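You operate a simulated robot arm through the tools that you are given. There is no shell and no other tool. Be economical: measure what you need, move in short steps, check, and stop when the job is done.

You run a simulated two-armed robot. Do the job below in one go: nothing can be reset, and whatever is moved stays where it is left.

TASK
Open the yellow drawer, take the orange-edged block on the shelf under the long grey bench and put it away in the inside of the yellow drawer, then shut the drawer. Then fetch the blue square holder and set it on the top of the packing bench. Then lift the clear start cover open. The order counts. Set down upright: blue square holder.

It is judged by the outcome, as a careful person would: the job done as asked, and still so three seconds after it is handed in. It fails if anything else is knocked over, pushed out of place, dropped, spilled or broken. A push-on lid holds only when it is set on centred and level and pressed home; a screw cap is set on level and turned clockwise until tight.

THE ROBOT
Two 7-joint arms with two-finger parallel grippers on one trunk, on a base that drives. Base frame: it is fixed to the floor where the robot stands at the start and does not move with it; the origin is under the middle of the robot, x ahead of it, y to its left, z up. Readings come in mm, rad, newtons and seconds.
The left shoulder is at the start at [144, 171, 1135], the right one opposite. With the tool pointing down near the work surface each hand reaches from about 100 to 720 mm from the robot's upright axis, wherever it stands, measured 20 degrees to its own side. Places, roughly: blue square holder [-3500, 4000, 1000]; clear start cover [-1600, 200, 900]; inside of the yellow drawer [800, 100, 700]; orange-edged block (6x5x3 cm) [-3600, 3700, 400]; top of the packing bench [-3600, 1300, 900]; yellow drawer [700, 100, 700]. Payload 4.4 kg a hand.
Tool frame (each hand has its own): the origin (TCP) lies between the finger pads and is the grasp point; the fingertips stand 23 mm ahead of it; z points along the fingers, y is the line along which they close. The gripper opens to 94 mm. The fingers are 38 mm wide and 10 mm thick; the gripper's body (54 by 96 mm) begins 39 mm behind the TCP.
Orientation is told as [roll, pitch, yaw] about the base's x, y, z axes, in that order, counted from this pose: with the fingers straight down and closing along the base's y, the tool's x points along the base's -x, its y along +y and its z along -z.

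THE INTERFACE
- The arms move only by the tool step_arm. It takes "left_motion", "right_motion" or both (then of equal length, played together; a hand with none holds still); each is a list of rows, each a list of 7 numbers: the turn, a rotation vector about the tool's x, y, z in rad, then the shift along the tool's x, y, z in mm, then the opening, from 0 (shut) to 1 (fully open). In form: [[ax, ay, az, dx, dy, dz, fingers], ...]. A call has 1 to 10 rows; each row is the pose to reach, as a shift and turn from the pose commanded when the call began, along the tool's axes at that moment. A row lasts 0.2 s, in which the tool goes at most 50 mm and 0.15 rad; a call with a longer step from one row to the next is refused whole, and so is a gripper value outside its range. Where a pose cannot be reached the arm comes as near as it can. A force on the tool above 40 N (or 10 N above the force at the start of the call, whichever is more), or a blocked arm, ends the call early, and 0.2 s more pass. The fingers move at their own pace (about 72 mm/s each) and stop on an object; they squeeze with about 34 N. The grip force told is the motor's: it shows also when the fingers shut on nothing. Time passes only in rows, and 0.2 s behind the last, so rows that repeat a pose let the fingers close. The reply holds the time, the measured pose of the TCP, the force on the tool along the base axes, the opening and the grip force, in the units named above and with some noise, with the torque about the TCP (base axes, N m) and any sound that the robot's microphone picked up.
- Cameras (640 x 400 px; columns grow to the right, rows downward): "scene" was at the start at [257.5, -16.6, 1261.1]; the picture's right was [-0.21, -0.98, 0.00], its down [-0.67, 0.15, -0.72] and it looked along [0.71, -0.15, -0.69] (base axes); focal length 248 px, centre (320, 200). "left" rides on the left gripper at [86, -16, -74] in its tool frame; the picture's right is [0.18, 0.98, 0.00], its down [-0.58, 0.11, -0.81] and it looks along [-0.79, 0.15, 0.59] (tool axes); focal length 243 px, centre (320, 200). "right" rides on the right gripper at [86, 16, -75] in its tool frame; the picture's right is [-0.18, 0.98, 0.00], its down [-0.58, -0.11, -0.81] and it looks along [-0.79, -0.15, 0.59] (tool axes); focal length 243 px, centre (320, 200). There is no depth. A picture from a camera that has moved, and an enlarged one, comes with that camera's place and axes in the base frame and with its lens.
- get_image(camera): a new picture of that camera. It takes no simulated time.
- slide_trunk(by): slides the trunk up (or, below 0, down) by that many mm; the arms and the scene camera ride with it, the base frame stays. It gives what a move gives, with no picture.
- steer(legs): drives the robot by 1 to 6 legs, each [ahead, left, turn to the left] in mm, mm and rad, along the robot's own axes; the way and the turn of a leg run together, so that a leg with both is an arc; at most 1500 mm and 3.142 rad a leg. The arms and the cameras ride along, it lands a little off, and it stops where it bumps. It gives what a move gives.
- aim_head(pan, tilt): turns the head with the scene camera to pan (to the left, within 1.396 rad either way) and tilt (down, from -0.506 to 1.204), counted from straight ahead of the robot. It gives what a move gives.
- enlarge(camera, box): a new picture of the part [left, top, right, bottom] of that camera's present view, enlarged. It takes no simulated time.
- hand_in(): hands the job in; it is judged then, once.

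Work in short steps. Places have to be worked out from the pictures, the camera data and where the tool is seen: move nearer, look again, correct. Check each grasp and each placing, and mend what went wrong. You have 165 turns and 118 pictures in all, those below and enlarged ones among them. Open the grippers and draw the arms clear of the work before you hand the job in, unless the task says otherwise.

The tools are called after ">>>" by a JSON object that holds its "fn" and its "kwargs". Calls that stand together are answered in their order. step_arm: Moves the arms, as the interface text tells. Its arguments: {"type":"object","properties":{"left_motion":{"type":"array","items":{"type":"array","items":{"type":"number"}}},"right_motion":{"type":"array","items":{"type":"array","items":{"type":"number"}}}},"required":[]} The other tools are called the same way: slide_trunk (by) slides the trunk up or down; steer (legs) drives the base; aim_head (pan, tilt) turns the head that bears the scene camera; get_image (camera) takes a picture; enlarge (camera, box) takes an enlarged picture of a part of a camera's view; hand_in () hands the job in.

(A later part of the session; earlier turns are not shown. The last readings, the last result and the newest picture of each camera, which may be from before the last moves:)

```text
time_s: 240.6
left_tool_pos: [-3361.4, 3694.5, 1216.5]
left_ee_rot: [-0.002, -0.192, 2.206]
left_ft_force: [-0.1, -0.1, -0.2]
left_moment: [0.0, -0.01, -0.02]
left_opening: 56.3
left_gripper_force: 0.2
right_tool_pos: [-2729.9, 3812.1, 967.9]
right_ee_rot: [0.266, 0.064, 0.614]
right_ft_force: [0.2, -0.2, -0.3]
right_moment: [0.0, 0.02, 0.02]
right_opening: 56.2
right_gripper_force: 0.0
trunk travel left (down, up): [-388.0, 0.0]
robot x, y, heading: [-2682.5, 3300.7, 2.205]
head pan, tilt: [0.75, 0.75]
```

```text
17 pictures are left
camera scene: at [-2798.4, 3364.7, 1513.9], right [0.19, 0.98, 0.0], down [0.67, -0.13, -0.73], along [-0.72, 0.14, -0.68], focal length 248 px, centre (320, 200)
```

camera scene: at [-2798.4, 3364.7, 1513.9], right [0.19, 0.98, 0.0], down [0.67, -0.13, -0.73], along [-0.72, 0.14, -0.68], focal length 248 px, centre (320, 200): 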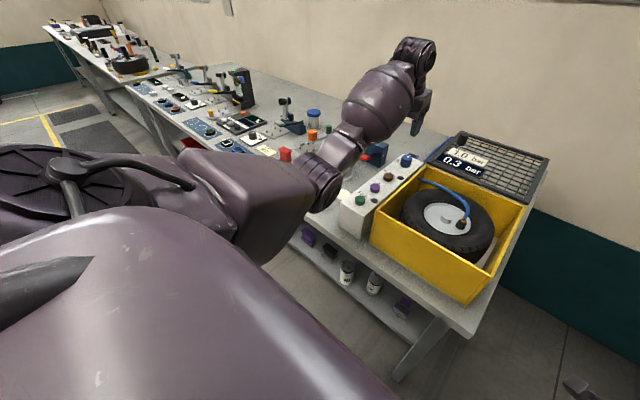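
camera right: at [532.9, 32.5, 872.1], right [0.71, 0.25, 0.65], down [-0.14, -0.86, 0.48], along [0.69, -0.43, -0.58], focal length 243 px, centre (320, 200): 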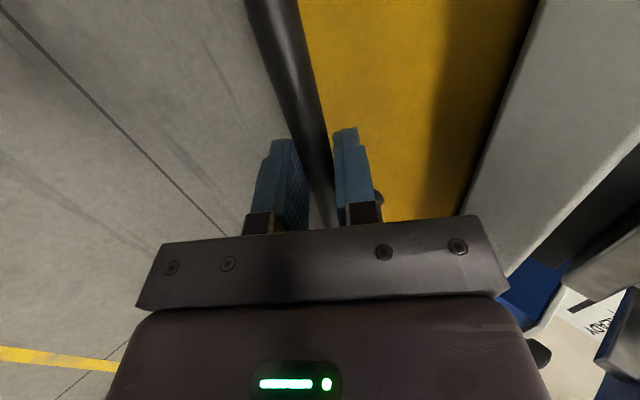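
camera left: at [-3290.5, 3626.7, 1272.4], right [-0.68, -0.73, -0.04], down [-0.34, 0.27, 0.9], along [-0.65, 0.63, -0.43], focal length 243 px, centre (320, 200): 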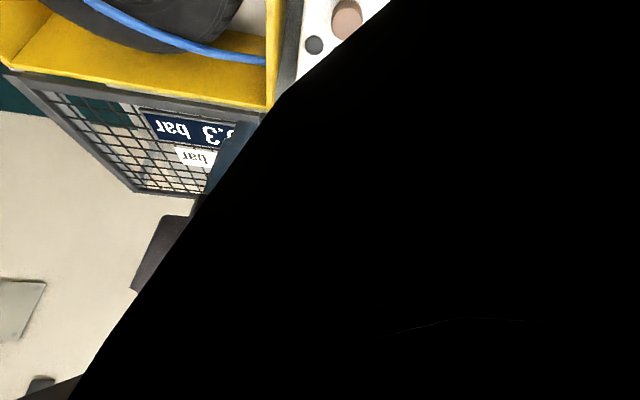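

There's something blue at the left side of the cage. Zoom there.

>>> {"fn": "enlarge", "kwargs": {"camera": "scene", "box": [380, 110, 480, 200]}}

```text
4.44 times, centred on (430, 155) of scene
camera zoom: at [-2798.4, 3364.7, 1513.9], right [0.19, 0.98, 0.0], down [0.67, -0.13, -0.73], along [-0.72, 0.14, -0.68], focal length 1103 px, centre (-169, 400)
```

zoom: 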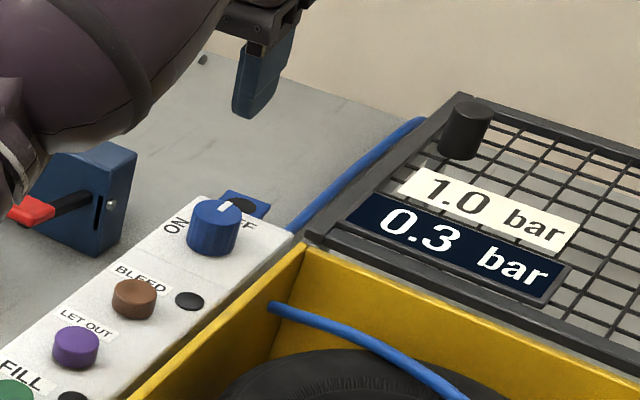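

There it is: a small blue square holder on the bench behind the white box, triangulated at about (-3682, 3968, 885) → n≈-619, v≈5378. I back off, bring the left hand inward and tilt it forward, raise the right hand clear, and line up.

>>> {"fn": "steer", "kwargs": {"legs": [[-230, 0, 0]]}}

>>> {"fn": "step_arm", "kwargs": {"left_motion": [[0, -0.1, 0, 0, -20, 0, 0.8], [0, -0.2, 0, 0, -40, 0, 0.9], [0, -0.3, 0, 0, -60, 0, 0.9], [0, -0.4, 0, 0, -80, 0, 0.9], [0, -0.5, 0, 0, -100, 0, 0.9], [0, -0.56, 0, 0, -115, 0, 0.9]], "right_motion": [[0, 0, 0, 0, 0, -25, 0.6], [0, 0, 0, 0, 0, -50, 0.6], [0, 0, 0, 0, 0, -75, 0.6], [0, 0, 0, 0, 0, -100, 0.6], [0, 0, 0, 0, 0, -125, 0.6], [0, 0, 0, 0, 0, -150, 0.6]]}}

>>> {"fn": "steer", "kwargs": {"legs": [[0, 200, 0]]}}

```text
time_s: 242.3
left_tool_pos: [-3225.0, 3511.9, 1216.8]
left_ee_rot: [-0.003, -0.192, 2.206]
left_ft_force: [0.1, 0.2, -0.5]
left_moment: [-0.01, 0.01, 0.01]
left_opening: 56.2
left_gripper_force: 0.0
right_tool_pos: [-2594.8, 3625.7, 969.1]
right_ee_rot: [0.265, 0.064, 0.611]
right_ft_force: [0.3, -0.8, 0.3]
right_moment: [0.02, 0.04, 0.01]
right_opening: 56.4
right_gripper_force: 0.1
trunk travel left (down, up): [-388.0, 0.0]
robot x, y, heading: [-2544.2, 3112.6, 2.201]
head pan, tilt: [0.75, 0.75]
```

```text
time_s: 243.7
left_tool_pos: [-3133.6, 3580.9, 1215.5]
left_ee_rot: [-0.004, -0.754, 2.205]
left_ft_force: [0.0, 0.1, -0.3]
left_moment: [0.01, 0.0, 0.01]
left_opening: 84.7
left_gripper_force: 0.0
right_tool_pos: [-2562.7, 3600.5, 1113.2]
right_ee_rot: [0.267, 0.065, 0.613]
right_ft_force: [-1.2, 0.4, 0.6]
right_moment: [-0.04, 0.03, -0.01]
right_opening: 56.3
right_gripper_force: 0.0
trunk travel left (down, up): [-388.0, 0.0]
robot x, y, heading: [-2542.8, 3116.2, 2.203]
head pan, tilt: [0.75, 0.75]
```

```text
time_s: 246.1
left_tool_pos: [-3296.5, 3460.7, 1215.8]
left_ee_rot: [-0.003, -0.754, 2.209]
left_ft_force: [-0.1, -0.5, 0.0]
left_moment: [-0.05, -0.01, -0.01]
left_opening: 84.7
left_gripper_force: 0.2
right_tool_pos: [-2727.8, 3481.0, 1112.8]
right_ee_rot: [0.266, 0.064, 0.613]
right_ft_force: [-0.2, -0.3, 0.5]
right_moment: [-0.01, 0.03, 0.01]
right_opening: 56.3
right_gripper_force: 0.1
trunk travel left (down, up): [-388.0, 0.0]
robot x, y, heading: [-2707.2, 2995.6, 2.205]
head pan, tilt: [0.75, 0.75]
```

Lined up (n≈-608). Advance 400 mm with the hand high, and look with the head camera.

>>> {"fn": "steer", "kwargs": {"legs": [[400, 8, 0]]}}

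>>> {"fn": "aim_head", "kwargs": {"pan": 0.1, "tilt": 0.75}}

>>> {"fn": "get_image", "kwargs": {"camera": "scene"}}

```text
time_s: 248.6
left_tool_pos: [-3542.9, 3776.6, 1216.0]
left_ee_rot: [-0.004, -0.753, 2.21]
left_ft_force: [-0.1, 0.6, 0.3]
left_moment: [-0.01, -0.03, -0.03]
left_opening: 84.5
left_gripper_force: 0.0
right_tool_pos: [-2972.9, 3797.0, 1112.0]
right_ee_rot: [0.265, 0.064, 0.617]
right_ft_force: [-0.1, 0.5, 0.5]
right_moment: [-0.03, -0.03, 0.02]
right_opening: 56.4
right_gripper_force: 0.1
trunk travel left (down, up): [-388.0, 0.0]
robot x, y, heading: [-2951.2, 3312.9, 2.209]
head pan, tilt: [0.75, 0.75]
```

```text
time_s: 249.7
left_tool_pos: [-3542.5, 3775.8, 1215.1]
left_ee_rot: [-0.003, -0.752, 2.211]
left_ft_force: [0.4, 0.3, 0.2]
left_moment: [0.02, -0.01, -0.01]
left_opening: 84.5
left_gripper_force: 0.1
right_tool_pos: [-2971.6, 3797.1, 1112.5]
right_ee_rot: [0.266, 0.064, 0.616]
right_ft_force: [-0.5, 0.0, 0.3]
right_moment: [0.0, 0.02, 0.01]
right_opening: 56.2
right_gripper_force: 0.0
trunk travel left (down, up): [-388.0, 0.0]
robot x, y, heading: [-2951.0, 3315.9, 2.202]
head pan, tilt: [0.099, 0.75]
```

```text
15 pictures are left
camera scene: at [-3043.8, 3423.5, 1513.8], right [0.74, 0.67, 0.0], down [0.46, -0.5, -0.73], along [-0.49, 0.54, -0.68], focal length 248 px, centre (320, 200)
```

scene: 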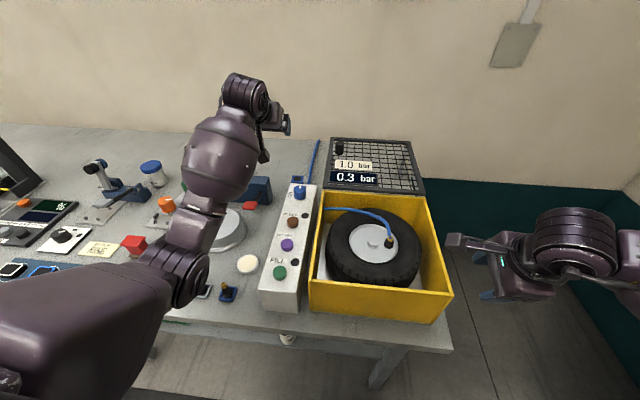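

The robot fits here. Zoom at the blue item behind the dial.

>>> {"fn": "enlarge", "kwargs": {"camera": "scene", "box": [260, 130, 360, 210]}}

```text
5.00 times, centred on (310, 170) of scene
camera zoom: at [-3043.8, 3423.5, 1513.8], right [0.74, 0.67, 0.0], down [0.46, -0.5, -0.73], along [-0.49, 0.54, -0.68], focal length 1241 px, centre (370, 350)
```

zoom: 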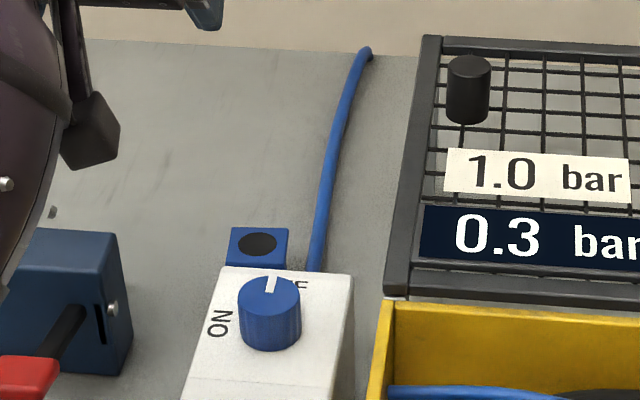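

It's a blue square block holder with a round hole, top at n≈-596, v≈5313, z≈917. I move the right hand outward to clear the bench, advance 100 mm, lower the trunk, and make the left hand near vertical above it.

>>> {"fn": "step_arm", "kwargs": {"right_motion": [[0, 0, 0, -30, 0, 0, 0.6], [0, 0, 0, -60, 0, 0, 0.6], [0, 0, 0, -90, 0, 0, 0.6], [0, 0, 0, -120, 0, 0, 0.6], [0, 0, 0, -150, 0, 0, 0.6]]}}

>>> {"fn": "steer", "kwargs": {"legs": [[95, -5, 0]]}}

>>> {"fn": "slide_trunk", "kwargs": {"by": -110}}

>>> {"fn": "step_arm", "kwargs": {"left_motion": [[0, 0.13, 0, 0, 0, 0, 0.6], [0, 0.26, 0, 0, 0, 0, 0.6], [0, 0.39, 0, 0, 0, 0, 0.6], [0, 0.52, 0, 0, 0, 0, 0.58], [0, 0.63, 0, 0, 0, 0, 0.58]]}}

>>> {"fn": "get_image", "kwargs": {"camera": "left"}}

```text
time_s: 250.9
left_tool_pos: [-3541.5, 3775.3, 1216.1]
left_ee_rot: [-0.002, -0.754, 2.211]
left_ft_force: [0.2, 0.0, 0.2]
left_moment: [0.01, 0.01, 0.04]
left_opening: 84.8
left_gripper_force: 0.0
right_tool_pos: [-2850.2, 3884.5, 1101.5]
right_ee_rot: [0.267, 0.065, 0.616]
right_ft_force: [0.1, -0.3, 0.3]
right_moment: [-0.02, 0.0, 0.01]
right_opening: 56.4
right_gripper_force: 0.1
trunk travel left (down, up): [-388.0, 0.0]
robot x, y, heading: [-2953.4, 3316.5, 2.21]
head pan, tilt: [0.099, 0.75]
```

```text
time_s: 252.0
left_tool_pos: [-3594.1, 3853.9, 1215.3]
left_ee_rot: [-0.001, -0.752, 2.213]
left_ft_force: [0.4, 0.7, -0.1]
left_moment: [-0.03, -0.02, 0.02]
left_opening: 84.5
left_gripper_force: 0.0
right_tool_pos: [-2903.6, 3963.1, 1101.3]
right_ee_rot: [0.265, 0.065, 0.617]
right_ft_force: [-0.2, 0.0, 0.7]
right_moment: [-0.01, -0.03, -0.03]
right_opening: 56.4
right_gripper_force: 0.0
trunk travel left (down, up): [-388.0, 0.0]
robot x, y, heading: [-3000.3, 3389.8, 2.211]
head pan, tilt: [0.099, 0.75]
```

```text
time_s: 253.4
left_tool_pos: [-3594.3, 3854.4, 1107.0]
left_ee_rot: [-0.003, -0.753, 2.211]
left_ft_force: [0.0, -0.7, 0.8]
left_moment: [0.0, 0.02, 0.03]
left_opening: 84.6
left_gripper_force: 0.1
right_tool_pos: [-2902.4, 3961.3, 992.2]
right_ee_rot: [0.266, 0.066, 0.62]
right_ft_force: [0.2, -0.1, -0.9]
right_moment: [-0.02, 0.02, 0.03]
right_opening: 56.3
right_gripper_force: 0.0
trunk travel left (down, up): [-278.0, 110.0]
robot x, y, heading: [-3004.7, 3392.4, 2.208]
head pan, tilt: [0.099, 0.75]
```

```text
time_s: 254.6
left_tool_pos: [-3593.2, 3852.5, 1104.3]
left_ee_rot: [-0.003, -0.121, 2.211]
left_ft_force: [0.4, -0.1, 0.0]
left_moment: [0.02, -0.02, 0.02]
left_opening: 54.5
left_gripper_force: 0.2
right_tool_pos: [-2902.7, 3962.3, 992.3]
right_ee_rot: [0.265, 0.064, 0.619]
right_ft_force: [0.1, -0.2, 0.9]
right_moment: [-0.02, -0.01, -0.04]
right_opening: 56.5
right_gripper_force: 0.0
trunk travel left (down, up): [-278.0, 110.0]
robot x, y, heading: [-3007.0, 3391.7, 2.212]
head pan, tilt: [0.099, 0.75]
```

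```text
13 pictures are left
camera left: at [-3524.5, 3786.1, 1169.0], right [-0.68, -0.73, -0.02], down [-0.38, 0.32, 0.87], along [-0.63, 0.6, -0.49], focal length 243 px, centre (320, 200)
```

left: 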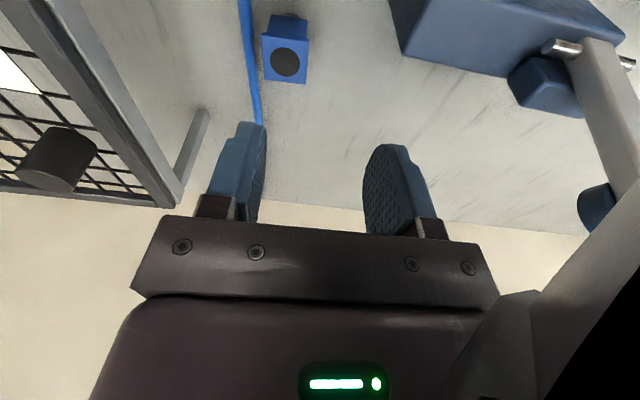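

Holder clearly seen: n≈-588, v≈5304, with the hose ~16 mm to its right. Lower the trunk 80, then move the hand right 26, forward 86, vertical.

>>> {"fn": "slide_trunk", "kwargs": {"by": -75}}

>>> {"fn": "step_arm", "kwargs": {"left_motion": [[0, 0.03, 0, -22, -7, 2, 0.6], [0, 0.06, 0, -44, -14, 5, 0.6], [0, 0.09, 0, -66, -20, 8, 0.6], [0, 0.12, 0, -86, -26, 10, 0.6]]}}

>>> {"fn": "get_image", "kwargs": {"camera": "left"}}

```text
time_s: 255.7
left_tool_pos: [-3592.5, 3851.7, 1032.8]
left_ee_rot: [0.0, -0.127, 2.209]
left_ft_force: [0.3, 0.0, -0.4]
left_moment: [0.0, 0.02, 0.0]
left_opening: 54.4
left_gripper_force: 0.0
right_tool_pos: [-2903.2, 3962.3, 916.4]
right_ee_rot: [0.269, 0.066, 0.619]
right_ft_force: [0.4, -0.3, 0.2]
right_moment: [0.01, 0.04, -0.02]
right_opening: 56.6
right_gripper_force: 0.1
trunk travel left (down, up): [-203.0, 185.0]
robot x, y, heading: [-3007.5, 3393.0, 2.205]
head pan, tilt: [0.099, 0.75]
```

```text
time_s: 256.7
left_tool_pos: [-3624.7, 3938.2, 1031.5]
left_ee_rot: [-0.001, -0.002, 2.209]
left_ft_force: [-0.2, 0.6, -0.4]
left_moment: [-0.02, -0.02, 0.0]
left_opening: 56.3
left_gripper_force: 0.1
right_tool_pos: [-2902.4, 3962.4, 915.6]
right_ee_rot: [0.265, 0.064, 0.618]
right_ft_force: [0.0, -1.4, -0.7]
right_moment: [0.0, 0.03, 0.02]
right_opening: 56.3
right_gripper_force: 0.0
trunk travel left (down, up): [-203.0, 185.0]
robot x, y, heading: [-3006.7, 3391.8, 2.21]
head pan, tilt: [0.099, 0.75]
```

```text
12 pictures are left
camera left: at [-3559.4, 3878.9, 1105.7], right [-0.68, -0.73, 0.0], down [-0.43, 0.4, 0.81], along [-0.59, 0.55, -0.59], focal length 243 px, centre (320, 200)
```

left: 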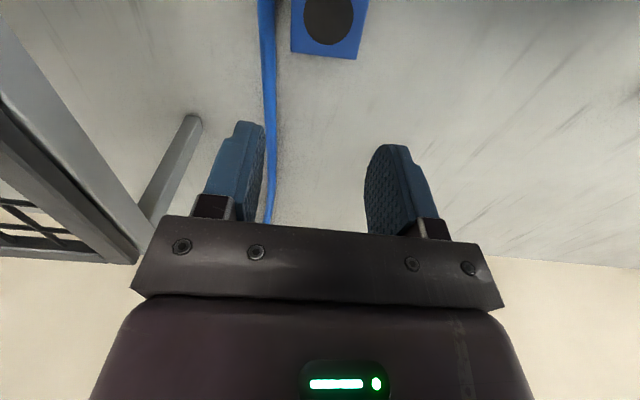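

Holder centre is about v≈5290; TCP at 5320. I lean the hand slightly back (so its pod clears the white box), move back 14 mm and descend.

>>> {"fn": "step_arm", "kwargs": {"left_motion": [[0, 0.08, 0, 7, 1, 30, 0.6], [0, 0.15, 0, 14, 1, 65, 0.6], [0, 0.15, 0, 14, 1, 88, 0.6]]}}

>>> {"fn": "get_image", "kwargs": {"camera": "left"}}

```text
time_s: 257.5
left_tool_pos: [-3616.4, 3927.9, 942.1]
left_ee_rot: [-0.002, 0.149, 2.207]
left_ft_force: [-0.5, 0.6, 0.0]
left_moment: [-0.01, 0.01, 0.02]
left_opening: 56.5
left_gripper_force: 0.0
right_tool_pos: [-2902.6, 3962.9, 916.0]
right_ee_rot: [0.266, 0.064, 0.617]
right_ft_force: [0.1, 0.6, -0.3]
right_moment: [-0.03, 0.02, 0.0]
right_opening: 56.4
right_gripper_force: 0.0
trunk travel left (down, up): [-203.0, 185.0]
robot x, y, heading: [-3003.0, 3393.0, 2.208]
head pan, tilt: [0.099, 0.75]
```

```text
11 pictures are left
camera left: at [-3559.3, 3877.1, 1029.2], right [-0.68, -0.73, 0.03], down [-0.5, 0.49, 0.71], along [-0.53, 0.47, -0.7], focal length 243 px, centre (320, 200)
```

left: 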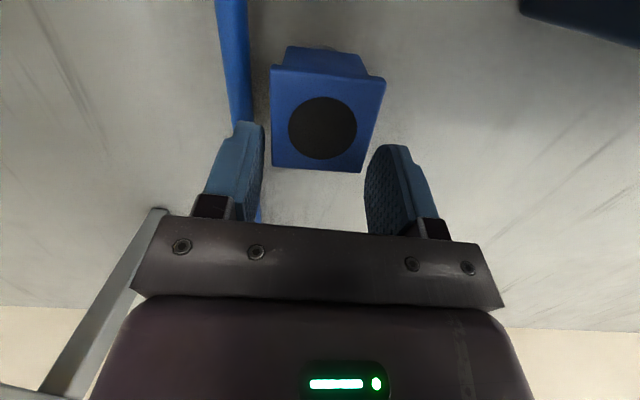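

Holder is squarely between the fingers laterally. Descend 31 mm (and 6 mm back), then close.

>>> {"fn": "step_arm", "kwargs": {"left_motion": [[0, 0, 0, 1, 0, 12, 0.6], [0, 0, 0, 1, 0, 24, 0.6], [0, 0, 0, 1, 0, 31, 0.6], [0, 0, 0, 1, 0, 31, 0.4], [0, 0, 0, 1, 0, 31, 0.2], [0, 0, 0, 1, 0, 31, 0.2], [0, 0, 0, 1, 0, 31, 0.2]]}}

>>> {"fn": "get_image", "kwargs": {"camera": "left"}}

```text
time_s: 259.1
left_tool_pos: [-3614.4, 3922.6, 912.2]
left_ee_rot: [-0.002, 0.148, 2.208]
left_ft_force: [0.5, 0.5, 2.1]
left_moment: [-0.02, 0.04, 0.01]
left_opening: 43.4
left_gripper_force: 34.1
right_tool_pos: [-2901.9, 3961.1, 916.0]
right_ee_rot: [0.265, 0.065, 0.619]
right_ft_force: [-0.6, -0.2, 1.0]
right_moment: [0.02, 0.02, -0.03]
right_opening: 56.6
right_gripper_force: 0.1
trunk travel left (down, up): [-203.0, 185.0]
robot x, y, heading: [-3003.3, 3392.5, 2.208]
head pan, tilt: [0.099, 0.75]
```

```text
10 pictures are left
camera left: at [-3555.8, 3872.1, 999.2], right [-0.68, -0.73, 0.02], down [-0.5, 0.49, 0.71], along [-0.53, 0.47, -0.7], focal length 243 px, centre (320, 200)
```

left: 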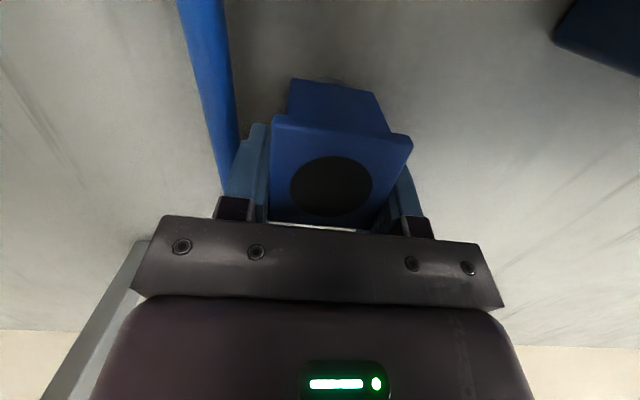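

Firm grip (43 mm). Lift with the trunk and watch the force.

>>> {"fn": "slide_trunk", "kwargs": {"by": 170}}

>>> {"fn": "get_image", "kwargs": {"camera": "left"}}

```text
time_s: 261.1
left_tool_pos: [-3612.2, 3920.0, 1175.4]
left_ee_rot: [-0.001, 0.025, 2.207]
left_ft_force: [-0.2, 0.6, -2.2]
left_moment: [0.02, 0.04, 0.02]
left_opening: 43.5
left_gripper_force: 34.0
right_tool_pos: [-2903.1, 3962.1, 1087.6]
right_ee_rot: [0.266, 0.065, 0.618]
right_ft_force: [-1.0, 0.2, -0.2]
right_moment: [0.01, 0.01, 0.01]
right_opening: 56.6
right_gripper_force: 0.1
trunk travel left (down, up): [-373.0, 15.0]
robot x, y, heading: [-3006.9, 3391.5, 2.208]
head pan, tilt: [0.099, 0.75]
```

```text
9 pictures are left
camera left: at [-3548.1, 3861.7, 1251.7], right [-0.68, -0.73, 0.0], down [-0.45, 0.42, 0.79], along [-0.58, 0.54, -0.61], focal length 243 px, centre (320, 200)
```

left: 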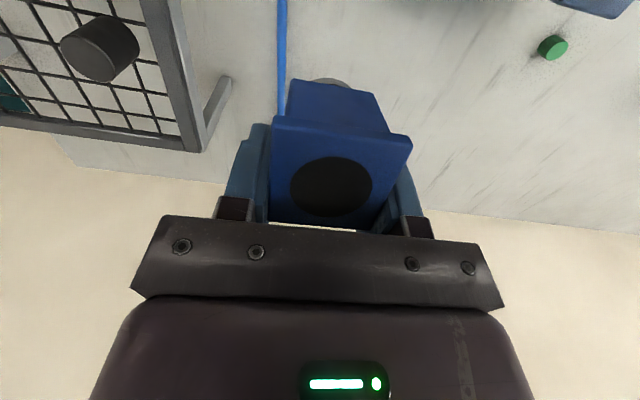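

Holder is up (0.2 kg, free). Back away to v≈3750, turn left to face along the aisle, and look for the packing bench.

>>> {"fn": "steer", "kwargs": {"legs": [[-764, 0, 0], [0, 0, 1.2]]}}

>>> {"fn": "aim_head", "kwargs": {"pan": 0.75, "tilt": 0.35}}

>>> {"fn": "get_image", "kwargs": {"camera": "scene"}}

```text
time_s: 268.2
left_tool_pos: [-3256.4, 2398.0, 1176.1]
left_ee_rot: [-0.001, 0.022, -2.87]
left_ft_force: [0.2, 0.3, -2.1]
left_moment: [-0.03, 0.06, 0.04]
left_opening: 43.3
left_gripper_force: 34.3
right_tool_pos: [-3043.5, 3075.4, 1087.0]
right_ee_rot: [0.267, 0.065, 1.821]
right_ft_force: [0.7, -0.5, 0.1]
right_moment: [0.01, -0.03, -0.03]
right_opening: 56.5
right_gripper_force: 0.0
trunk travel left (down, up): [-373.0, 15.0]
robot x, y, heading: [-2545.7, 2775.3, -2.866]
head pan, tilt: [0.099, 0.75]
```

```text
time_s: 269.2
left_tool_pos: [-3255.8, 2398.3, 1175.2]
left_ee_rot: [-0.001, 0.023, -2.87]
left_ft_force: [0.8, -0.3, -1.4]
left_moment: [0.0, 0.04, 0.01]
left_opening: 43.3
left_gripper_force: 33.9
right_tool_pos: [-3043.0, 3074.6, 1085.7]
right_ee_rot: [0.265, 0.066, 1.823]
right_ft_force: [-0.5, -0.3, -0.4]
right_moment: [-0.01, 0.04, 0.01]
right_opening: 56.7
right_gripper_force: 0.0
trunk travel left (down, up): [-373.0, 15.0]
robot x, y, heading: [-2547.7, 2775.4, -2.874]
head pan, tilt: [0.75, 0.351]
```

```text
8 pictures are left
camera scene: at [-2651.5, 2682.7, 1535.3], right [-0.85, 0.52, 0.0], down [0.18, 0.29, -0.94], along [-0.49, -0.8, -0.34], focal length 248 px, centre (320, 200)
```

scene: 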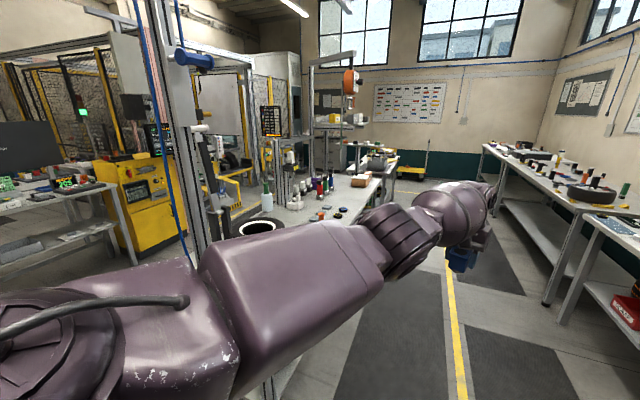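

The packing bench (hinted point) is at px (332,203), its aisle-side edge along v≈3445. Zoom in to find a free spot.

>>> {"fn": "enlarge", "kwargs": {"camera": "scene", "box": [260, 140, 410, 240]}}

```text
4.00 times, centred on (335, 190) of scene
camera zoom: at [-2651.5, 2682.7, 1535.3], right [-0.85, 0.52, 0.0], down [0.18, 0.29, -0.94], along [-0.49, -0.8, -0.34], focal length 993 px, centre (260, 240)
```

zoom: 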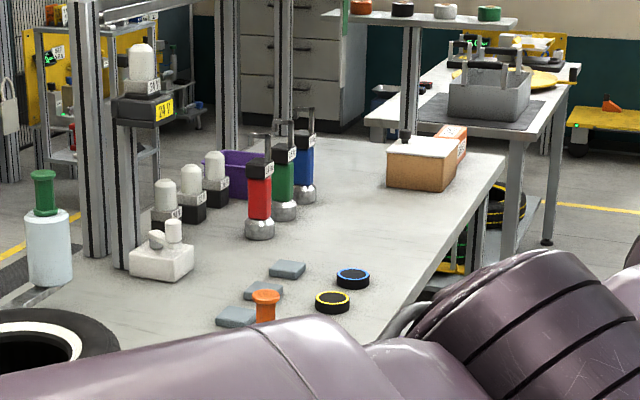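

There's free surface near the edge around n≈-2370, v≈3300. I turn to face down the aisle, drive there, and turn to face the packing bench.

>>> {"fn": "steer", "kwargs": {"legs": [[0, 0, 0.366], [1070, -203, 0], [1070, -202, 0], [0, 0, 1.571]]}}

>>> {"fn": "aim_head", "kwargs": {"pan": 0.05, "tilt": 0.75}}

>>> {"fn": "get_image", "kwargs": {"camera": "scene"}}

```text
time_s: 285.0
left_tool_pos: [-3890.1, 1298.6, 1175.0]
left_ee_rot: [-0.001, 0.024, -0.907]
left_ft_force: [-0.5, -0.2, -2.3]
left_moment: [-0.03, -0.06, 0.0]
left_opening: 43.4
left_gripper_force: 34.1
right_tool_pos: [-4597.3, 1239.1, 1086.3]
right_ee_rot: [0.264, 0.066, -2.498]
right_ft_force: [-0.1, 0.0, 0.4]
right_moment: [0.01, -0.02, 0.02]
right_opening: 56.4
right_gripper_force: 0.1
trunk travel left (down, up): [-373.0, 15.0]
robot x, y, heading: [-4508.6, 1809.6, -0.909]
head pan, tilt: [0.75, 0.351]
```

```text
time_s: 286.1
left_tool_pos: [-3889.6, 1297.9, 1175.7]
left_ee_rot: [-0.002, 0.024, -0.907]
left_ft_force: [-0.4, 0.4, -2.0]
left_moment: [0.0, -0.01, 0.01]
left_opening: 43.3
left_gripper_force: 34.7
right_tool_pos: [-4597.2, 1238.2, 1086.5]
right_ee_rot: [0.266, 0.065, -2.499]
right_ft_force: [-0.5, -1.0, 0.2]
right_moment: [0.03, 0.04, 0.0]
right_opening: 56.2
right_gripper_force: 0.0
trunk travel left (down, up): [-373.0, 15.0]
robot x, y, heading: [-4508.2, 1813.8, -0.904]
head pan, tilt: [0.051, 0.75]
```

```text
6 pictures are left
camera scene: at [-4422.1, 1703.8, 1499.7], right [-0.76, -0.66, 0.0], down [-0.45, 0.52, -0.73], along [0.48, -0.55, -0.68], focal length 248 px, centre (320, 200)
```

scene: 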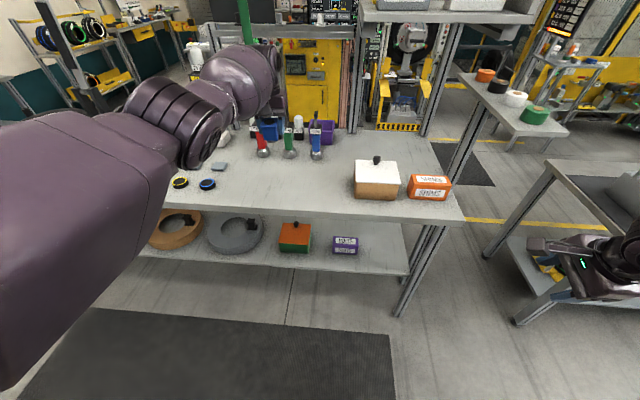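

The spot (px ~286,190) is clear. I raise the right hand (there's a table by it), level the holder, move ahead 55 mm, and lower the trunk 200 mm.

>>> {"fn": "step_arm", "kwargs": {"left_motion": [[0, 0.03, 0, 0, 0, 0, 0.2], [0, 0.06, 0, 0, 0, 0, 0.2], [0, 0.09, 0, 0, 0, 0, 0.2], [0, 0.12, 0, 0, 0, 0, 0.2], [0, 0.124, 0, 0, 0, 0, 0.2]], "right_motion": [[0, 0, 0, 0, 0, -35, 0.6], [0, 0, 0, 0, 0, -70, 0.6], [0, 0, 0, 0, 0, -105, 0.6], [0, 0, 0, 0, 0, -140, 0.6], [0, 0, 0, 0, 0, -175, 0.6]]}}

>>> {"fn": "steer", "kwargs": {"legs": [[55, 0, -0.03]]}}

>>> {"fn": "slide_trunk", "kwargs": {"by": -200}}

```text
time_s: 287.3
left_tool_pos: [-3898.8, 1317.1, 1177.1]
left_ee_rot: [-0.002, 0.144, -0.909]
left_ft_force: [-0.8, -0.2, -1.1]
left_moment: [-0.02, -0.03, 0.03]
left_opening: 43.4
left_gripper_force: 34.3
left hand out of reach, approached as far as the arm can: row 1, 2, 3, 4, 5
right_tool_pos: [-4636.5, 1269.2, 1257.0]
right_ee_rot: [0.267, 0.066, -2.501]
right_ft_force: [-0.4, 0.6, -0.2]
right_moment: [0.0, -0.02, -0.03]
right_opening: 56.4
right_gripper_force: 0.0
trunk travel left (down, up): [-373.0, 15.0]
robot x, y, heading: [-4510.1, 1812.7, -0.905]
head pan, tilt: [0.051, 0.75]
```

```text
time_s: 288.2
left_tool_pos: [-3878.6, 1253.1, 1174.6]
left_ee_rot: [-0.003, 0.147, -0.939]
left_ft_force: [-0.8, -0.7, -2.8]
left_moment: [0.03, 0.01, -0.02]
left_opening: 43.4
left_gripper_force: 34.2
right_tool_pos: [-4618.5, 1226.8, 1255.8]
right_ee_rot: [0.264, 0.064, -2.529]
right_ft_force: [0.6, -1.1, -0.6]
right_moment: [0.0, 0.02, 0.0]
right_opening: 56.4
right_gripper_force: 0.1
trunk travel left (down, up): [-373.0, 15.0]
robot x, y, heading: [-4478.3, 1770.3, -0.942]
head pan, tilt: [0.051, 0.75]
```

```text
time_s: 290.4
left_tool_pos: [-3881.6, 1254.7, 979.4]
left_ee_rot: [-0.001, 0.144, -0.939]
left_ft_force: [0.0, 0.0, -1.7]
left_moment: [-0.04, -0.04, -0.05]
left_opening: 43.5
left_gripper_force: 34.0
right_tool_pos: [-4611.3, 1217.6, 1026.1]
right_ee_rot: [0.151, 0.063, -2.536]
right_ft_force: [-0.5, 0.8, -0.8]
right_moment: [-0.03, 0.0, 0.0]
right_opening: 56.5
right_gripper_force: 0.1
trunk travel left (down, up): [-173.0, 215.0]
robot x, y, heading: [-4477.0, 1767.7, -0.937]
head pan, tilt: [0.051, 0.75]
```

Now descend gently to contact.

>>> {"fn": "step_arm", "kwargs": {"left_motion": [[0, 0, 0, -2, 0, 15, 0.2], [0, 0, 0, -4, 0, 29, 0.2], [0, 0, 0, -6, 0, 40, 0.2], [0, 0, 0, -7, 0, 47, 0.2], [0, 0, 0, -8, 0, 54, 0.2], [0, 0, 0, -9, 0, 60, 0.2], [0, 0, 0, -10, 0, 66, 0.2], [0, 0, 0, -11, 0, 72, 0.2]]}}

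>>> {"fn": "get_image", "kwargs": {"camera": "left"}}

```text
time_s: 292.2
left_tool_pos: [-3880.0, 1254.6, 909.3]
left_ee_rot: [-0.004, 0.136, -0.938]
left_ft_force: [5.7, 0.4, 23.5]
left_moment: [0.23, 0.12, -0.02]
left_opening: 43.7
left_gripper_force: 34.5
right_tool_pos: [-4610.4, 1219.0, 1026.4]
right_ee_rot: [0.151, 0.063, -2.536]
right_ft_force: [0.3, -0.4, 0.1]
right_moment: [0.01, 0.0, 0.03]
right_opening: 56.4
right_gripper_force: 0.1
trunk travel left (down, up): [-173.0, 215.0]
robot x, y, heading: [-4480.8, 1771.3, -0.939]
head pan, tilt: [0.051, 0.75]
```

```text
5 pictures are left
camera left: at [-3937.8, 1305.8, 995.2], right [0.68, 0.73, 0.02], down [0.49, -0.49, 0.72], along [0.53, -0.48, -0.69], focal length 243 px, centre (320, 200)
```

left: 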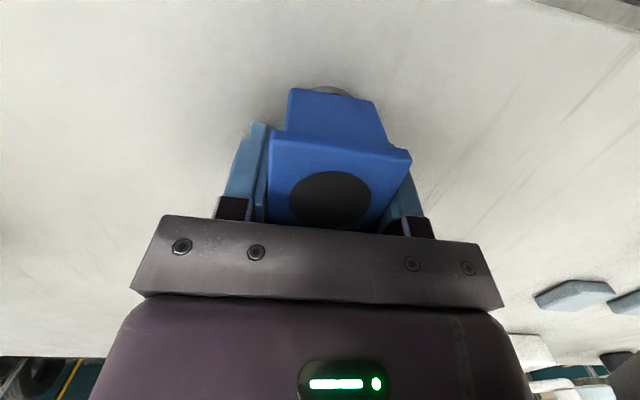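

Contact (24 N) at the same grasp height as pickup; holder is level on clear surface. Release and rise.

>>> {"fn": "step_arm", "kwargs": {"left_motion": [[0, 0, 0, 0, 0, -2, 0.5], [0, 0, 0, 0, 0, -2, 0.6], [0, 0, 0, 0, 0, -2, 0.62], [0, 0, 0, 0, 0, -25, 0.62], [0, 0, 0, 0, 0, -60, 0.62], [0, 0, 0, 0, 0, -100, 0.62]]}}

>>> {"fn": "get_image", "kwargs": {"camera": "left"}}

```text
time_s: 293.6
left_tool_pos: [-3873.1, 1242.3, 1004.7]
left_ee_rot: [-0.002, 0.145, -0.939]
left_ft_force: [-0.6, -0.4, 0.0]
left_moment: [-0.01, -0.03, -0.01]
left_opening: 58.3
left_gripper_force: 0.0
right_tool_pos: [-4610.4, 1218.4, 1024.9]
right_ee_rot: [0.149, 0.062, -2.538]
right_ft_force: [-0.2, 0.1, 0.1]
right_moment: [-0.05, -0.01, 0.01]
right_opening: 56.2
right_gripper_force: 0.1
trunk travel left (down, up): [-173.0, 215.0]
robot x, y, heading: [-4476.3, 1764.4, -0.941]
head pan, tilt: [0.051, 0.75]
```

```text
4 pictures are left
camera left: at [-3929.8, 1293.4, 1090.5], right [0.69, 0.73, 0.03], down [0.5, -0.49, 0.71], along [0.53, -0.48, -0.7], focal length 243 px, centre (320, 200)
```

left: 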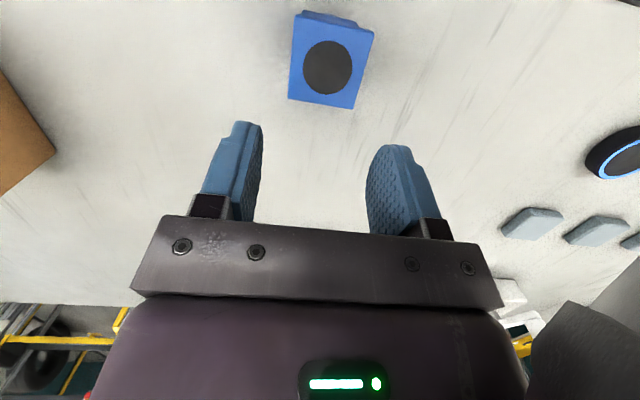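

Holder stands upright on the packing bench. Now retract both hands, raise the trunk, and drive back to the table with the red button/start cover.

>>> {"fn": "slide_trunk", "kwargs": {"by": 170}}

>>> {"fn": "step_arm", "kwargs": {"left_motion": [[0, 0, 0, 40, 0, 0, 0.4], [0, 0, 0, 80, 0, 0, 0.2], [0, 0, 0, 120, 0, 0, 0], [0, 0, 0, 160, 0, 0, 0], [0, 0, 0, 200, 0, 0, 0], [0, 0, 0, 240, 0, 0, 0], [0, 0, 0, 270, 0, 0, 0]], "right_motion": [[0, 0, 0, 25, 0, 0, 0.3], [0, 0, 0, 50, 0, 0, 0], [0, 0, 0, 75, 0, 0, 0], [0, 0, 0, 100, 0, 0, 0], [0, 0, 0, 120, 0, 0, 0], [0, 0, 0, 140, 0, 0, 0], [0, 0, 0, 150, 0, 0, 0]]}}

>>> {"fn": "steer", "kwargs": {"legs": [[-70, 0, 0], [0, 0, -1.567], [-1130, 190, 0], [-1130, 190, 0], [0, 0, 1.571]]}}

```text
time_s: 295.5
left_tool_pos: [-3874.5, 1246.6, 1204.8]
left_ee_rot: [-0.001, 0.102, -0.939]
left_ft_force: [0.1, 1.0, -0.8]
left_moment: [-0.01, 0.05, 0.01]
left_opening: 58.2
left_gripper_force: 0.0
right_tool_pos: [-4608.1, 1218.3, 1194.6]
right_ee_rot: [0.146, 0.062, -2.536]
right_ft_force: [1.4, -0.1, 0.1]
right_moment: [-0.01, 0.01, -0.01]
right_opening: 56.5
right_gripper_force: 0.1
trunk travel left (down, up): [-343.0, 45.0]
robot x, y, heading: [-4477.9, 1770.3, -0.937]
head pan, tilt: [0.051, 0.75]
```

```text
time_s: 297.1
left_tool_pos: [-4034.3, 1464.9, 1233.4]
left_ee_rot: [0.0, 0.098, -0.94]
left_ft_force: [-0.7, 0.2, 0.4]
left_moment: [0.01, 0.0, 0.04]
left_opening: 0.2
left_gripper_force: 34.2
right_tool_pos: [-4487.3, 1303.0, 1204.5]
right_ee_rot: [0.148, 0.061, -2.536]
right_ft_force: [-0.2, 0.2, 0.6]
right_moment: [-0.01, 0.03, -0.01]
right_opening: 0.0
right_gripper_force: 34.6
trunk travel left (down, up): [-343.0, 45.0]
robot x, y, heading: [-4477.6, 1765.9, -0.937]
head pan, tilt: [0.051, 0.75]
```

```text
time_s: 316.7
left_tool_pos: [-2023.3, 2537.7, 1233.3]
left_ee_rot: [-0.003, 0.097, -0.95]
left_ft_force: [0.4, -0.1, 0.3]
left_moment: [0.02, -0.03, 0.0]
left_opening: 0.0
left_gripper_force: 33.8
right_tool_pos: [-2478.9, 2380.9, 1203.6]
right_ee_rot: [0.149, 0.061, -2.548]
right_ft_force: [0.3, 0.0, -0.6]
right_moment: [-0.01, 0.02, 0.02]
right_opening: 0.0
right_gripper_force: 34.4
trunk travel left (down, up): [-343.0, 45.0]
robot x, y, heading: [-2464.9, 2846.9, -0.952]
head pan, tilt: [0.051, 0.75]
```

Drive down the corridor to v≈1260 and turn to face the table.

>>> {"fn": "steer", "kwargs": {"legs": [[1245, 20, 0.007], [1245, 10, 0.007], [0, 0, -1.571]]}}

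>>> {"fn": "aim_head", "kwargs": {"pan": 0.25, "tilt": 0.75}}

>>> {"fn": "get_image", "kwargs": {"camera": "scene"}}

```text
time_s: 332.7
left_tool_pos: [-1279.6, 398.6, 1232.6]
left_ee_rot: [-0.001, 0.099, -2.507]
left_ft_force: [-1.2, -0.1, -0.1]
left_moment: [-0.02, 0.0, 0.0]
left_opening: 0.0
left_gripper_force: 33.9
right_tool_pos: [-1442.3, 850.7, 1203.5]
right_ee_rot: [0.148, 0.061, 2.179]
right_ft_force: [0.1, -0.5, -0.2]
right_moment: [0.0, 0.01, -0.03]
right_opening: 0.0
right_gripper_force: 34.1
trunk travel left (down, up): [-343.0, 45.0]
robot x, y, heading: [-977.7, 841.7, -2.512]
head pan, tilt: [0.051, 0.75]
```

```text
time_s: 333.4
left_tool_pos: [-1280.0, 397.5, 1233.4]
left_ee_rot: [-0.001, 0.099, -2.507]
left_ft_force: [1.2, 0.3, -1.0]
left_moment: [0.0, 0.05, 0.02]
left_opening: 0.0
left_gripper_force: 34.2
right_tool_pos: [-1443.1, 849.6, 1203.9]
right_ee_rot: [0.148, 0.063, 2.181]
right_ft_force: [0.5, -0.2, -1.2]
right_moment: [0.01, 0.0, 0.01]
right_opening: 0.0
right_gripper_force: 33.7
trunk travel left (down, up): [-343.0, 45.0]
robot x, y, heading: [-976.4, 842.5, -2.51]
head pan, tilt: [0.25, 0.75]
```

```text
3 pictures are left
camera scene: at [-1076.4, 745.2, 1470.0], right [-0.77, 0.63, 0.0], down [0.43, 0.53, -0.73], along [-0.46, -0.57, -0.68], focal length 248 px, centre (320, 200)
```

scene: 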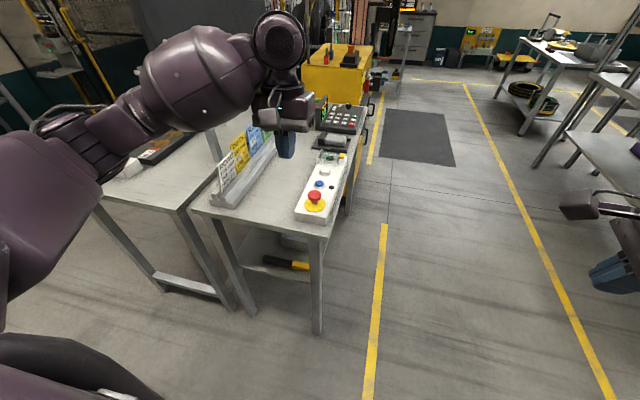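

The control box with red e-stop, blue button, and what looks like a clear cover at its far end is visible. Zoom in on it.

>>> {"fn": "enlarge", "kwargs": {"camera": "scene", "box": [280, 130, 375, 230]}}

```text
4.00 times, centred on (328, 180) of scene
camera zoom: at [-1076.4, 745.2, 1470.0], right [-0.77, 0.63, 0.0], down [0.43, 0.53, -0.73], along [-0.46, -0.57, -0.68], focal length 993 px, centre (290, 280)
```

zoom: 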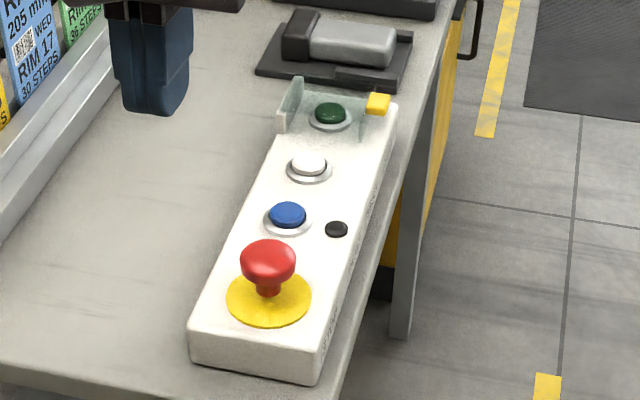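

The clear cover sits over the green start button at n≈-1231, v≈1066, with its yellow lift tab on the aisle (+V) side at n≈-1228, v≈1113, z≈950, hinged on the far side. I go round to that side to face it.

>>> {"fn": "steer", "kwargs": {"legs": [[0, -510, 0], [1125, 0, 0], [0, 0, 1.571]]}}

```text
time_s: 347.6
left_tool_pos: [-1743.9, 282.3, 1232.7]
left_ee_rot: [-0.001, 0.098, -0.94]
left_ft_force: [-0.2, 0.4, 0.0]
left_moment: [0.02, 0.04, 0.0]
left_opening: 0.0
left_gripper_force: 33.6
right_tool_pos: [-2196.3, 121.2, 1204.7]
right_ee_rot: [0.149, 0.062, -2.539]
right_ft_force: [0.0, -0.5, 0.4]
right_moment: [0.03, -0.03, 0.01]
right_opening: 0.0
right_gripper_force: 33.6
trunk travel left (down, up): [-343.0, 45.0]
robot x, y, heading: [-2186.6, 589.1, -0.94]
head pan, tilt: [0.25, 0.75]
```

I lower 100 mm, open the fingers and take a picture from the left hand to pin down the tab.

>>> {"fn": "slide_trunk", "kwargs": {"by": -60}}

>>> {"fn": "step_arm", "kwargs": {"left_motion": [[0, 0, 0, 0, 0, 0, 0.5], [0, 0, 0, 0, 0, 0, 0.9], [0, 0, 0, 0, 0, 0, 0.9]]}}

>>> {"fn": "enlarge", "kwargs": {"camera": "left", "box": [180, 20, 460, 220]}}

```text
time_s: 348.6
left_tool_pos: [-1743.7, 282.5, 1174.9]
left_ee_rot: [-0.002, 0.097, -0.94]
left_ft_force: [-0.2, 0.2, -0.3]
left_moment: [0.0, -0.03, 0.01]
left_opening: 0.0
left_gripper_force: 33.8
right_tool_pos: [-2196.0, 119.5, 1136.0]
right_ee_rot: [0.126, 0.061, -2.542]
right_ft_force: [0.3, 0.7, -0.4]
right_moment: [0.01, 0.01, 0.05]
right_opening: 0.0
right_gripper_force: 34.4
trunk travel left (down, up): [-283.0, 105.0]
robot x, y, heading: [-2184.6, 587.9, -0.947]
head pan, tilt: [0.25, 0.75]
```

```text
time_s: 349.4
left_tool_pos: [-1742.6, 280.6, 1173.1]
left_ee_rot: [-0.001, 0.099, -0.942]
left_ft_force: [0.5, 0.1, 0.1]
left_moment: [0.0, -0.02, -0.01]
left_opening: 84.6
left_gripper_force: 0.1
right_tool_pos: [-2195.4, 118.4, 1136.2]
right_ee_rot: [0.124, 0.062, -2.54]
right_ft_force: [0.3, 0.0, -1.0]
right_moment: [0.02, 0.0, 0.02]
right_opening: 0.1
right_gripper_force: 33.8
trunk travel left (down, up): [-283.0, 105.0]
robot x, y, heading: [-2186.4, 585.9, -0.937]
head pan, tilt: [0.25, 0.75]
```

```text
2.00 times, centred on (320, 120) of left
camera zoom: at [-1802.4, 335.5, 1256.5], right [0.69, 0.73, 0.02], down [0.48, -0.47, 0.74], along [0.55, -0.5, -0.67], focal length 485 px, centre (320, 360)
```

zoom: 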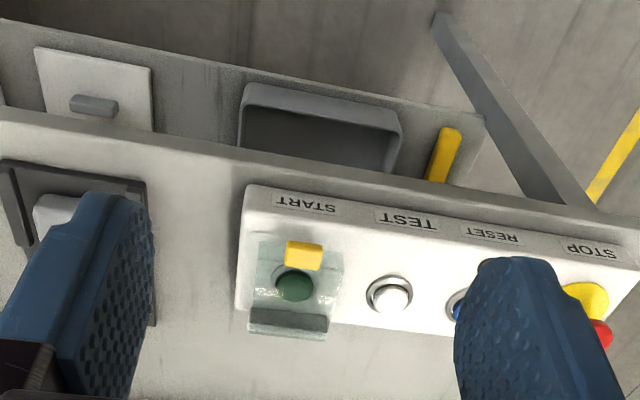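

Now I have the tab precisely: n≈-1220, v≈1114, z≈948; hinge at the far side. I'll lift it from beneath with closed, horizontal fingers. Back off 150 and pitch the left hand to horizontal while extending.

>>> {"fn": "steer", "kwargs": {"legs": [[-150, 18, 0]]}}

>>> {"fn": "step_arm", "kwargs": {"left_motion": [[0, -0.145, 0, -10, 0, 0, 0.5], [0, -0.29, 0, -20, 0, 0, 0.2], [0, -0.435, 0, -30, 0, 0, 0], [0, -0.58, 0, -40, 0, 0, 0], [0, -0.725, 0, -50, 0, 0, 0], [0, -0.87, 0, -60, 0, 0, 0], [0, -1.015, 0, -70, 0, 0, 0], [0, -1.16, 0, -80, 0, 0, 0], [0, -1.305, 0, -90, 0, 0, 0], [0, -1.45, 0, -100, 0, 0, 0]]}}

>>> {"fn": "slide_trunk", "kwargs": {"by": -120}}

```text
time_s: 350.7
left_tool_pos: [-1816.6, 412.6, 1173.5]
left_ee_rot: [-0.002, 0.099, -0.942]
left_ft_force: [-1.0, 0.4, 0.8]
left_moment: [-0.01, 0.0, 0.01]
left_opening: 84.6
left_gripper_force: 0.1
right_tool_pos: [-2268.8, 249.2, 1137.4]
right_ee_rot: [0.126, 0.063, -2.541]
right_ft_force: [0.1, -0.8, 0.7]
right_moment: [0.0, -0.01, -0.04]
right_opening: 0.2
right_gripper_force: 33.9
trunk travel left (down, up): [-283.0, 105.0]
robot x, y, heading: [-2259.8, 713.7, -0.943]
head pan, tilt: [0.25, 0.75]
```

```text
time_s: 352.9
left_tool_pos: [-1757.8, 330.8, 1164.2]
left_ee_rot: [-0.004, -1.352, -0.937]
left_ft_force: [-0.4, -0.1, 1.2]
left_moment: [-0.03, 0.03, 0.0]
left_opening: 0.0
left_gripper_force: 33.7
right_tool_pos: [-2267.5, 249.3, 1136.9]
right_ee_rot: [0.124, 0.064, -2.541]
right_ft_force: [0.4, 0.1, -0.1]
right_moment: [0.04, -0.02, -0.02]
right_opening: 0.0
right_gripper_force: 34.9
trunk travel left (down, up): [-283.0, 105.0]
robot x, y, heading: [-2256.4, 720.8, -0.94]
head pan, tilt: [0.25, 0.75]
```

```text
time_s: 354.4
left_tool_pos: [-1759.2, 331.5, 1045.3]
left_ee_rot: [-0.003, -1.352, -0.939]
left_ft_force: [0.3, 0.6, 0.0]
left_moment: [-0.01, 0.02, -0.02]
left_opening: 0.0
left_gripper_force: 34.4
right_tool_pos: [-2256.3, 233.0, 932.7]
right_ee_rot: [-0.157, 0.052, -2.557]
right_ft_force: [0.1, -0.7, -0.9]
right_moment: [-0.04, -0.01, 0.0]
right_opening: 0.3
right_gripper_force: 34.8
trunk travel left (down, up): [-163.0, 225.0]
robot x, y, heading: [-2261.4, 717.9, -0.941]
head pan, tilt: [0.25, 0.75]
```

The hand is horizontal and on line (n≈-1222). Trim tilt to 1.45, lower to z≈912, and advance so the fingertip comes under the tab.

>>> {"fn": "step_arm", "kwargs": {"left_motion": [[0, -0.1, 0, 0, 0, 0, 0]]}}

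>>> {"fn": "slide_trunk", "kwargs": {"by": -133}}

>>> {"fn": "steer", "kwargs": {"legs": [[140, 0, 0]]}}

```text
time_s: 354.8
left_tool_pos: [-1757.6, 330.6, 1043.8]
left_ee_rot: [-0.01, -1.452, -0.931]
left_ft_force: [-0.2, -0.3, -0.2]
left_moment: [0.02, -0.01, -0.05]
left_opening: 0.0
left_gripper_force: 33.6
right_tool_pos: [-2255.5, 232.7, 932.1]
right_ee_rot: [-0.155, 0.052, -2.558]
right_ft_force: [0.1, 1.1, 0.4]
right_moment: [-0.02, 0.0, -0.01]
right_opening: 0.1
right_gripper_force: 34.1
trunk travel left (down, up): [-163.0, 225.0]
robot x, y, heading: [-2260.1, 717.5, -0.932]
head pan, tilt: [0.25, 0.75]
```

```text
time_s: 356.4
left_tool_pos: [-1741.2, 332.7, 750.2]
left_ee_rot: [0.055, -1.101, -0.989]
left_ft_force: [-0.2, -0.3, -1.3]
left_moment: [-0.01, -0.04, 0.03]
left_opening: 0.0
left_gripper_force: 33.6
right_tool_pos: [-2269.7, 258.0, 693.7]
right_ee_rot: [-0.625, 0.019, -2.576]
right_ft_force: [-0.3, -0.4, -0.6]
right_moment: [0.03, -0.01, -0.01]
right_opening: 0.0
right_gripper_force: 34.4
trunk travel left (down, up): [-30.0, 358.0]
robot x, y, heading: [-2258.8, 718.3, -0.942]
head pan, tilt: [0.25, 0.75]
```

```text
time_s: 357.8
left_tool_pos: [-1663.5, 218.5, 755.1]
left_ee_rot: [0.031, -1.107, -0.974]
left_ft_force: [0.4, 0.8, 0.2]
left_moment: [-0.05, -0.02, 0.0]
left_opening: 0.1
left_gripper_force: 33.6
right_tool_pos: [-2186.0, 144.6, 698.8]
right_ee_rot: [-0.618, 0.012, -2.579]
right_ft_force: [-0.3, 0.3, 0.5]
right_moment: [-0.02, 0.05, -0.03]
right_opening: 0.3
right_gripper_force: 34.0
trunk travel left (down, up): [-30.0, 358.0]
robot x, y, heading: [-2177.0, 608.2, -0.939]
head pan, tilt: [0.25, 0.75]
```

The trunk slide dropped the hand too far (z 755). Back off 140, raise the trunk, and re-read before advancing.

>>> {"fn": "steer", "kwargs": {"legs": [[-150, 0, 0]]}}

>>> {"fn": "slide_trunk", "kwargs": {"by": 160}}

```text
time_s: 359.1
left_tool_pos: [-1752.1, 337.0, 760.3]
left_ee_rot: [0.067, -1.113, -1.008]
left_ft_force: [0.1, 0.2, -0.4]
left_moment: [0.0, 0.0, -0.05]
left_opening: 0.0
left_gripper_force: 33.9
right_tool_pos: [-2277.5, 263.9, 698.2]
right_ee_rot: [-0.614, 0.022, -2.58]
right_ft_force: [0.6, 1.1, -0.1]
right_moment: [-0.01, 0.01, -0.01]
right_opening: 0.1
right_gripper_force: 34.1
trunk travel left (down, up): [-30.0, 358.0]
robot x, y, heading: [-2269.6, 723.9, -0.943]
head pan, tilt: [0.25, 0.75]
```

```text
time_s: 361.0
left_tool_pos: [-1753.2, 334.8, 917.7]
left_ee_rot: [0.075, -1.109, -1.011]
left_ft_force: [-1.1, -0.1, -0.3]
left_moment: [0.0, 0.0, 0.02]
left_opening: 0.0
left_gripper_force: 33.6
right_tool_pos: [-2278.6, 262.2, 855.2]
right_ee_rot: [-0.621, 0.027, -2.577]
right_ft_force: [-0.4, 0.4, -0.8]
right_moment: [0.03, -0.02, 0.03]
right_opening: 0.0
right_gripper_force: 34.3
trunk travel left (down, up): [-190.0, 198.0]
robot x, y, heading: [-2262.3, 726.0, -0.943]
head pan, tilt: [0.25, 0.75]
```

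Good: z≈918 now. Trim the tilt back to ~1.45.

>>> {"fn": "step_arm", "kwargs": {"left_motion": [[0, -0.12, -0.01, 0, 0, 0, 0], [0, -0.24, -0.02, 0, 0, 0, 0], [0.01, -0.34, -0.03, 0, 0, 0, 0]]}}

```text
time_s: 361.8
left_tool_pos: [-1754.4, 334.9, 917.9]
left_ee_rot: [0.017, -1.454, -0.963]
left_ft_force: [-0.4, 0.7, -0.2]
left_moment: [0.02, 0.02, 0.04]
left_opening: 0.0
left_gripper_force: 33.9
right_tool_pos: [-2277.9, 261.5, 856.8]
right_ee_rot: [-0.617, 0.023, -2.577]
right_ft_force: [0.6, -0.1, 0.2]
right_moment: [-0.02, 0.01, -0.03]
right_opening: 0.0
right_gripper_force: 34.5
trunk travel left (down, up): [-190.0, 198.0]
robot x, y, heading: [-2268.4, 724.2, -0.944]
head pan, tilt: [0.25, 0.75]
```

Advance 166 mm to bring the fingertip under the tab.

>>> {"fn": "steer", "kwargs": {"legs": [[166, -3, 0]]}}

```text
time_s: 363.2
left_tool_pos: [-1667.2, 210.5, 919.5]
left_ee_rot: [0.014, -1.451, -0.962]
left_ft_force: [-0.3, 0.5, 0.2]
left_moment: [0.0, 0.01, -0.02]
left_opening: 0.2
left_gripper_force: 33.6
right_tool_pos: [-2189.9, 134.2, 856.6]
right_ee_rot: [-0.616, 0.023, -2.577]
right_ft_force: [-0.2, -0.4, 0.3]
right_moment: [0.02, 0.02, 0.0]
right_opening: 0.0
right_gripper_force: 34.0
trunk travel left (down, up): [-190.0, 198.0]
robot x, y, heading: [-2177.9, 597.4, -0.943]
head pan, tilt: [0.25, 0.75]
stopped in leg 1: the force on the tool passed its limit at 370 N (the readings are from after the stop); the commanded pose is now the measured one
```

The fingertip met the front face of the box (box is deeper than thought), so lifting from below isn't possible. Back off 40, raise the hand to tab height with fingers open, and approach gently by arm to grip the tab from the front.

>>> {"fn": "steer", "kwargs": {"legs": [[-40, 0, 0]]}}

>>> {"fn": "step_arm", "kwargs": {"left_motion": [[0, 0, 0, -12, 0, 0, 0.3], [0, 0, 0, -24, 0, 0, 0.6], [0, 0, 0, -24, 0, 0, 0.6]]}}

```text
time_s: 364.1
left_tool_pos: [-1691.4, 243.7, 920.0]
left_ee_rot: [0.013, -1.452, -0.961]
left_ft_force: [0.4, 1.4, -0.3]
left_moment: [0.0, -0.01, -0.02]
left_opening: 0.0
left_gripper_force: 33.8
right_tool_pos: [-2214.0, 167.7, 856.2]
right_ee_rot: [-0.613, 0.023, -2.578]
right_ft_force: [0.4, 0.4, -0.2]
right_moment: [0.0, -0.05, -0.02]
right_opening: 0.1
right_gripper_force: 33.5
trunk travel left (down, up): [-190.0, 198.0]
robot x, y, heading: [-2196.3, 630.1, -0.94]
head pan, tilt: [0.25, 0.75]
```

```text
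time_s: 364.9
left_tool_pos: [-1688.9, 240.4, 942.5]
left_ee_rot: [0.014, -1.453, -0.962]
left_ft_force: [-0.4, -0.5, 0.3]
left_moment: [-0.02, -0.04, 0.01]
left_opening: 56.2
left_gripper_force: 0.1
right_tool_pos: [-2214.4, 167.1, 856.9]
right_ee_rot: [-0.618, 0.025, -2.577]
right_ft_force: [-0.1, -0.7, -0.6]
right_moment: [0.01, 0.01, 0.04]
right_opening: 0.0
right_gripper_force: 34.0
trunk travel left (down, up): [-190.0, 198.0]
robot x, y, heading: [-2196.5, 634.4, -0.937]
head pan, tilt: [0.25, 0.75]
```

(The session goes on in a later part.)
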